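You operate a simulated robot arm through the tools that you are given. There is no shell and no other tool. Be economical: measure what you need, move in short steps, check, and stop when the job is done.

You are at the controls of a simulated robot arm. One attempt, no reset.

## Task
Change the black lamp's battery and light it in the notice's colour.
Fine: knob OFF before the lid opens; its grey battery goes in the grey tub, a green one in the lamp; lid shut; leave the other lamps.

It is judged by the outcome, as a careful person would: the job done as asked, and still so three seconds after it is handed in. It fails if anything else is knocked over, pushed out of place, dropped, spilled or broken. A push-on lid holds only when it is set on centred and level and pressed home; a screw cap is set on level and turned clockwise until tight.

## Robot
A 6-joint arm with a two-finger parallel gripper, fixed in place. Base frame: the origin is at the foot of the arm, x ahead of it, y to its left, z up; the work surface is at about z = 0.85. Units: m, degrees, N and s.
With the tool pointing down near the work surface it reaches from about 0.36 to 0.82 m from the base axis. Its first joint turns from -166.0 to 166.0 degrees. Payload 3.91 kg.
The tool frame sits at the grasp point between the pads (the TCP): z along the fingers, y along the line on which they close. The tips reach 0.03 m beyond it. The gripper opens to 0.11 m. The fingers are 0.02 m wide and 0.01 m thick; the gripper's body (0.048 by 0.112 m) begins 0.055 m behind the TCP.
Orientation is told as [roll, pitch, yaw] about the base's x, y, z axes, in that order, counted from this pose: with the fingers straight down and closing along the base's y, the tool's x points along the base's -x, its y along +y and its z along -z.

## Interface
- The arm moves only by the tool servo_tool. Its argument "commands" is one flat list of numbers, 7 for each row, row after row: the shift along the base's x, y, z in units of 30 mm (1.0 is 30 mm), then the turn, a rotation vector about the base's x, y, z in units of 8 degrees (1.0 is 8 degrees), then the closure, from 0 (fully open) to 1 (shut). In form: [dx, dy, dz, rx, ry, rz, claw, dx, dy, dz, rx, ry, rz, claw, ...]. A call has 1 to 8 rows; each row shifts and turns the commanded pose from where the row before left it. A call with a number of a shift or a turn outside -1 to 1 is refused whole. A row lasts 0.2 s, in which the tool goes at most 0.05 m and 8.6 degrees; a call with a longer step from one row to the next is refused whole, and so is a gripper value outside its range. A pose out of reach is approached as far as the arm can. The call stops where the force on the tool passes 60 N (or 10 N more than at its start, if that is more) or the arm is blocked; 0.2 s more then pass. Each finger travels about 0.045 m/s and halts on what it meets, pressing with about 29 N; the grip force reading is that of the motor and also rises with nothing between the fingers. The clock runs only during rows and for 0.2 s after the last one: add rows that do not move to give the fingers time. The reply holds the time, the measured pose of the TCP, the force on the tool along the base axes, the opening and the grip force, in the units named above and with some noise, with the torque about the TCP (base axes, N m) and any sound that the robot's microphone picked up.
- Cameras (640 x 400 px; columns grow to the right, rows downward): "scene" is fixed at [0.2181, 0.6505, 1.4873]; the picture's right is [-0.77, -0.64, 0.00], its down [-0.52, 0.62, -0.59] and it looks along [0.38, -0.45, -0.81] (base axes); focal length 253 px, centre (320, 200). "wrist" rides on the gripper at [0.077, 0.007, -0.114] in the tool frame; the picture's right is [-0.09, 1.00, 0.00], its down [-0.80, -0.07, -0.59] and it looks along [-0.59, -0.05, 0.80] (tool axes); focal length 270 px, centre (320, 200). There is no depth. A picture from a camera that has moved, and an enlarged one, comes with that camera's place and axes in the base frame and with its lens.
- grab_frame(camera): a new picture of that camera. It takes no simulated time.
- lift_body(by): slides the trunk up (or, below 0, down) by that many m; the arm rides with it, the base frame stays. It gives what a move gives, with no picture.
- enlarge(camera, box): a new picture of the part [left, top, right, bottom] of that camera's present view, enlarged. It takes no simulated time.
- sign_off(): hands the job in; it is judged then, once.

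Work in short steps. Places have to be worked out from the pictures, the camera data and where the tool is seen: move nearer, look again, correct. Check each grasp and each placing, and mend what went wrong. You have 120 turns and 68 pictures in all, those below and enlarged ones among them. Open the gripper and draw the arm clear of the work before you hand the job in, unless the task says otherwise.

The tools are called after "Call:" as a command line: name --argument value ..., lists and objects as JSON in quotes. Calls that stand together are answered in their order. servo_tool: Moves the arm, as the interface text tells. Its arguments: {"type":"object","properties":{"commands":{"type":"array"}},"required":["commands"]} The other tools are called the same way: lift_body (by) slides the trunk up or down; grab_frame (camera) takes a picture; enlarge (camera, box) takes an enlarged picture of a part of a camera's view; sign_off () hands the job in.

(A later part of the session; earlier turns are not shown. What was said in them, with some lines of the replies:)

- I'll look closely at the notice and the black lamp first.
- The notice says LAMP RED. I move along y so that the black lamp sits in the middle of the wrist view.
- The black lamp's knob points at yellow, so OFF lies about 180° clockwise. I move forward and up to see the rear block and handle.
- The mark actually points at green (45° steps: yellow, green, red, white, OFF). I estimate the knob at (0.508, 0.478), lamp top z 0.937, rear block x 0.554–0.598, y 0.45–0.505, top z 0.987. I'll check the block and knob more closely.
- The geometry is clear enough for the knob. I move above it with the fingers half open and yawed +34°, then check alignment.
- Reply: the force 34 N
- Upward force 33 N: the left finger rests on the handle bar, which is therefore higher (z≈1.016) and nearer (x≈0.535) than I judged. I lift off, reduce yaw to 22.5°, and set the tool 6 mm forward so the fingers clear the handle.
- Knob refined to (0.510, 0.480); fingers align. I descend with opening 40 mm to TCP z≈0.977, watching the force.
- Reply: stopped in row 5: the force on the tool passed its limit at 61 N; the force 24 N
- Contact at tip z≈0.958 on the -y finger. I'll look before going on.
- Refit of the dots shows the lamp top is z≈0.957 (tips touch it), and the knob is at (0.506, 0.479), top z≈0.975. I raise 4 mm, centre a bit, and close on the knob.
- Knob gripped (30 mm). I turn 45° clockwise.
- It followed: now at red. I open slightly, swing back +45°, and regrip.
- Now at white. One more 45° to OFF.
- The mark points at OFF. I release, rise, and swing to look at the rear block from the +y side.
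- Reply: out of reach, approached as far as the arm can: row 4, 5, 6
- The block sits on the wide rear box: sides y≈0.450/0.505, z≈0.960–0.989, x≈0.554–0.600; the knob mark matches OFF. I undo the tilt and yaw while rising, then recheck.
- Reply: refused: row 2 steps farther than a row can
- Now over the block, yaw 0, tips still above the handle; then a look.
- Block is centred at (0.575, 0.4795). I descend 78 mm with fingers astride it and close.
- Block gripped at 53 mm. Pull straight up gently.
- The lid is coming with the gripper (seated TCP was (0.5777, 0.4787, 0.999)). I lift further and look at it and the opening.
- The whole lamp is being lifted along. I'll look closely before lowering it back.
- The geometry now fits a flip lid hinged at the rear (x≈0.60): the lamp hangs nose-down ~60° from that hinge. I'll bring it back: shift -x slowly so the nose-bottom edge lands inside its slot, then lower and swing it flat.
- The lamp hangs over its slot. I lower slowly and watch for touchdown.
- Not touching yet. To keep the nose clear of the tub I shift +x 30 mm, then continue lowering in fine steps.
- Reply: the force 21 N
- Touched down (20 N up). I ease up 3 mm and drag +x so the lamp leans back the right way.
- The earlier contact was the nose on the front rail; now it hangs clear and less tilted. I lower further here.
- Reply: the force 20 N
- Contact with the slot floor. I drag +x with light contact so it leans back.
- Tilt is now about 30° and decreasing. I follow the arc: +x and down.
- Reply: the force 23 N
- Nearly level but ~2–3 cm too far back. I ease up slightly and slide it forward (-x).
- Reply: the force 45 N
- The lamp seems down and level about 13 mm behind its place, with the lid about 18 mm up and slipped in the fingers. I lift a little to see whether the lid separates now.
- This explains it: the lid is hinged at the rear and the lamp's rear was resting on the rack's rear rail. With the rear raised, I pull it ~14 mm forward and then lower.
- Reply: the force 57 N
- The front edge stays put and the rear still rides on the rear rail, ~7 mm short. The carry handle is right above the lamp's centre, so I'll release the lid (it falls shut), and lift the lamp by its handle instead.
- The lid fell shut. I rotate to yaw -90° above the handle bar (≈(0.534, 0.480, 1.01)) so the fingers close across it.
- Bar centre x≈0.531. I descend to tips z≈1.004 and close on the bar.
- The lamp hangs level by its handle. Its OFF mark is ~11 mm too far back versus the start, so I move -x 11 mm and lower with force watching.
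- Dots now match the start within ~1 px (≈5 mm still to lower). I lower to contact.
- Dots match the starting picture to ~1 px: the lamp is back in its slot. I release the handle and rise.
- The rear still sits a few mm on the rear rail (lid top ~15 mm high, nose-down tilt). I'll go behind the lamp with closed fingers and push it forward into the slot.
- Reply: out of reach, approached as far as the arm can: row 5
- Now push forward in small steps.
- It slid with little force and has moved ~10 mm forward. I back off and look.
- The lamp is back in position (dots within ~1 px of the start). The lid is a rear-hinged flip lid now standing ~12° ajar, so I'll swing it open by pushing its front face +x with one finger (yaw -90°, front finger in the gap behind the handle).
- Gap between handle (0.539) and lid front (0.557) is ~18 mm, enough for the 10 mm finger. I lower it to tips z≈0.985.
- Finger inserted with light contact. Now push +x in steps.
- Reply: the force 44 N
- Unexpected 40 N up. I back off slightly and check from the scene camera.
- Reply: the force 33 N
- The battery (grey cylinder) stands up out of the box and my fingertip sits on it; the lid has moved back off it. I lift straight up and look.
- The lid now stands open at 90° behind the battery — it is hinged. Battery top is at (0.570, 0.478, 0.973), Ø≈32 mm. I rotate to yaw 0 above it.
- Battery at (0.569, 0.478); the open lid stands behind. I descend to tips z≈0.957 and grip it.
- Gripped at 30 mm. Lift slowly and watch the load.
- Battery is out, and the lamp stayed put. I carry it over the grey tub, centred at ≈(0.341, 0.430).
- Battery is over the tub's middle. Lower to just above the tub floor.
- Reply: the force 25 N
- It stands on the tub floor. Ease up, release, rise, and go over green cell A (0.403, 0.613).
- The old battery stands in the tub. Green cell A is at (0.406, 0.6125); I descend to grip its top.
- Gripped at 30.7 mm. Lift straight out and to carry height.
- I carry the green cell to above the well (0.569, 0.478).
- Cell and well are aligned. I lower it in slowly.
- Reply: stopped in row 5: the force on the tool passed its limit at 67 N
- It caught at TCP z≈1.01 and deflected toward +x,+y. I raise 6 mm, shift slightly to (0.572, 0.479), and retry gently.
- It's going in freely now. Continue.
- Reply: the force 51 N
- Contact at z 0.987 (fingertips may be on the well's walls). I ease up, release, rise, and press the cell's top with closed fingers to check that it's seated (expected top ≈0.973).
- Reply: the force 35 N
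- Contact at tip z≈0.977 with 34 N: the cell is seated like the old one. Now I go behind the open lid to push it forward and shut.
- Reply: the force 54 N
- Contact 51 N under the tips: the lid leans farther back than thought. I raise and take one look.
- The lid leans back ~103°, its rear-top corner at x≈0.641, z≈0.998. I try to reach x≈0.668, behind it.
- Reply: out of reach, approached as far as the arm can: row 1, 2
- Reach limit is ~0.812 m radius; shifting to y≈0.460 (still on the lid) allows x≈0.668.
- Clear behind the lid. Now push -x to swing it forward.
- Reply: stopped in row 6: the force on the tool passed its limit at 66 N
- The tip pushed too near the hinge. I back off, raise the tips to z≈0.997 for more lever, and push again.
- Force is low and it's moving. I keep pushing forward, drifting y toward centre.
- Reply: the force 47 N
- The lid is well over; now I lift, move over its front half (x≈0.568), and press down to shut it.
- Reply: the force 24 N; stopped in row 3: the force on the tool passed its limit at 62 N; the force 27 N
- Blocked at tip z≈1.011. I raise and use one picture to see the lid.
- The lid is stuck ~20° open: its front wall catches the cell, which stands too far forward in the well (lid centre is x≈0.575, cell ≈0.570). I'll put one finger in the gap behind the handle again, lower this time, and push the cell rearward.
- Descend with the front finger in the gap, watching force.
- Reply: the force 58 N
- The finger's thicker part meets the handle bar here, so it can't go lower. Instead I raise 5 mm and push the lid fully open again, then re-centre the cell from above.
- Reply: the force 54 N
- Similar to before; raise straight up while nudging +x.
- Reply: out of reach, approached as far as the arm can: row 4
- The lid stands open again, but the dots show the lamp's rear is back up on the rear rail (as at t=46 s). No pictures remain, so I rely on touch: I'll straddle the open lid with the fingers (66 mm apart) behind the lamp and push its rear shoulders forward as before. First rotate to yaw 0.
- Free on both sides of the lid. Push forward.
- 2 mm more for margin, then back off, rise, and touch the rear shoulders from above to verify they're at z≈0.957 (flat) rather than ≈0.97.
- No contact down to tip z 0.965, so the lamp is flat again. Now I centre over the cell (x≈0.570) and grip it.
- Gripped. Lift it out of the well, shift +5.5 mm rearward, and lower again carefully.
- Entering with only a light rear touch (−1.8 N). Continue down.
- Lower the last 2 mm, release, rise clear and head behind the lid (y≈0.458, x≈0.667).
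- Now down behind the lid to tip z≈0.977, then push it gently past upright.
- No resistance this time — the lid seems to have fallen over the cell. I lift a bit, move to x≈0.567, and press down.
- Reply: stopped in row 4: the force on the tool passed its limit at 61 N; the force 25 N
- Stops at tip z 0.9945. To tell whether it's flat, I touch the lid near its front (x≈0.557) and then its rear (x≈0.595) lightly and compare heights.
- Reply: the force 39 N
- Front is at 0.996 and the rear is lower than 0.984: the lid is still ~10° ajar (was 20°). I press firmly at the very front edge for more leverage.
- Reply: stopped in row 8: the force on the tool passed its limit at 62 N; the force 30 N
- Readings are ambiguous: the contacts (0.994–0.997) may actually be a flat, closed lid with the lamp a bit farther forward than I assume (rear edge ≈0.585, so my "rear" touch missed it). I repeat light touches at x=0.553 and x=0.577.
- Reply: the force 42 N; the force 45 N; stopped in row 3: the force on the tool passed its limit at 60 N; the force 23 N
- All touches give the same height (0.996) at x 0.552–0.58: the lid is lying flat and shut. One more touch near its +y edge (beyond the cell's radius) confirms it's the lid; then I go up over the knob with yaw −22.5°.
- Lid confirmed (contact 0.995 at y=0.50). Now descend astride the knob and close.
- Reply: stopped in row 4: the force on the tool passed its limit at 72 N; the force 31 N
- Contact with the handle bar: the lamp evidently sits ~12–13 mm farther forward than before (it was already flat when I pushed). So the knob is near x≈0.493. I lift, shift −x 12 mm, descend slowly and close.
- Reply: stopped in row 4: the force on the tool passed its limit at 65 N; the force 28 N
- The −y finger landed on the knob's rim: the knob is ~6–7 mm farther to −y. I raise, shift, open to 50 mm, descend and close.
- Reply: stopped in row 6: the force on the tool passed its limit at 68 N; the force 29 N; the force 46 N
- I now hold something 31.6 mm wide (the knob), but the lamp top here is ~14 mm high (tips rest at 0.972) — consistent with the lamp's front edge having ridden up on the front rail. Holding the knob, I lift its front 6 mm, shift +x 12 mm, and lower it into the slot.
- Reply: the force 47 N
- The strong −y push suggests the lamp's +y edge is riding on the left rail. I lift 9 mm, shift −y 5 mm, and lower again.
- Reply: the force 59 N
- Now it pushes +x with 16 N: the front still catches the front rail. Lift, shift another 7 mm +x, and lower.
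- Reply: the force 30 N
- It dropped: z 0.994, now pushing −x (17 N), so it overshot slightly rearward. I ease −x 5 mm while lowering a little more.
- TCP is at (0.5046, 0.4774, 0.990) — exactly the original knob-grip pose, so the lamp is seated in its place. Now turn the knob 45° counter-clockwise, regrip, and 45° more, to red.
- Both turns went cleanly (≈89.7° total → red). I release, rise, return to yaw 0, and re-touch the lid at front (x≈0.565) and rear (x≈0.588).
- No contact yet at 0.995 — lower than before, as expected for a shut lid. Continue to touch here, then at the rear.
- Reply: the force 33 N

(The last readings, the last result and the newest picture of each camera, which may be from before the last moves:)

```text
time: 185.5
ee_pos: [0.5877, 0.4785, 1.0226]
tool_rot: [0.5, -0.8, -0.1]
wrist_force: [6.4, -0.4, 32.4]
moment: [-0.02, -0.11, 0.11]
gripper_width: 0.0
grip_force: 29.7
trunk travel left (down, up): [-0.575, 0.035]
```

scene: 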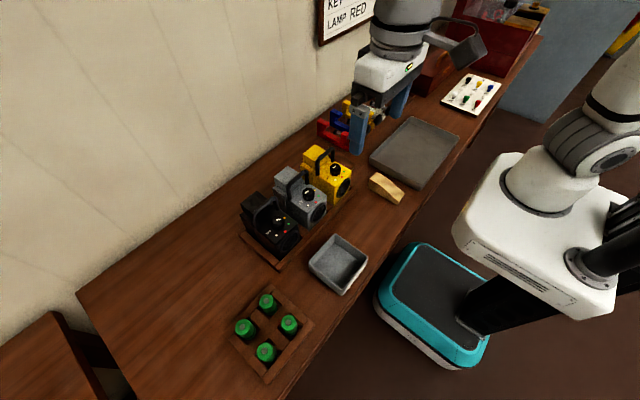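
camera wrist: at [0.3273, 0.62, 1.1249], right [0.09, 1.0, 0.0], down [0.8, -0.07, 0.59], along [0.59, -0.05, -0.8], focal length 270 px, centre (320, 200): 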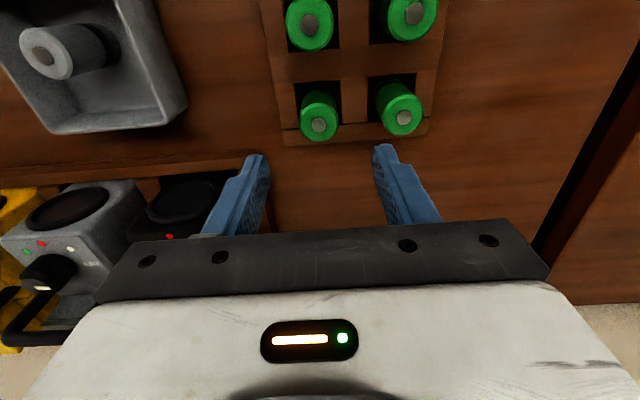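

Front 0.992 and rear 0.993: the lid is flat and shut. One firm press at its centre, then open the gripper and retreat.

Call:
servo_tool --commands '[-0.4, 0, 0.1, 0, 0, 0, 1, 0, 0, -0.12, 0, 0, 0, 1, 0, 0, -0.06, 0, 0, 0, 1, 0, 0, 0, 0, 0, 0, 1]'

Call:
servo_tool --commands '[0, 0, 0.8, 0, 0, 0, 1, 0, 0, 1, 0, 0, 0, 1, 0, 0, 1, 0, 0, 0, 0.7, 0, 0, 1, 0, 0, 0, 0.4, 0, 0, 1, 0, 0, 0, 0.2, -1, -0.5, 0.5, 0, 0, 0, 0, -1, -0.5, 0, 0, 0, 0, 0, -1, -0.5, 0, 0, 0, 0, 0]'

```text
time: 186.5
ee_pos: [0.5784, 0.4755, 1.0212]
tool_rot: [0.6, -0.9, -0.1]
wrist_force: [19.4, -3.3, 45.1]
moment: [-0.14, -0.59, -0.02]
gripper_width: 0.0001
grip_force: 29.2
trunk travel left (down, up): [-0.575, 0.035]
```

```text
time: 188.3
ee_pos: [0.4877, 0.4348, 1.1742]
tool_rot: [0.2, -0.4, -0.1]
wrist_force: [-0.4, -0.5, 0.2]
moment: [0.02, -0.01, -0.01]
gripper_width: 0.1099
grip_force: 0.0
trunk travel left (down, up): [-0.575, 0.035]
5 turns are left
```

Lid is pressed shut, the gripper is open and the arm is clear; I hand the job in.

Call:
sign_off

```text
The job is handed in.
```

I handed the job in, but I ran out of pictures before the end. The lamp lighting red, the lid and the lamp's final position were checked by touch and readings only, not seen.

- **Knob:** I turned it from green to OFF before the lid opened, and a picture confirmed OFF. At the end I turned it about 90° counter-clockwise, which should put it on red.
- **Batteries:** the old grey battery is standing in the grey tub. A green one is in the lamp.
- **Lid:** it is hinged at the rear. It felt flat at front and rear, and I pressed it down with about 45 N.
- **What went wrong:** my first pull on the lid lifted the whole lamp off the rack. Later pushes moved it onto the rack rails more than once. I put it back each time, and the knob's final position matches where it was when I first gripped it.

The other lamps weren't touched that I noticed.
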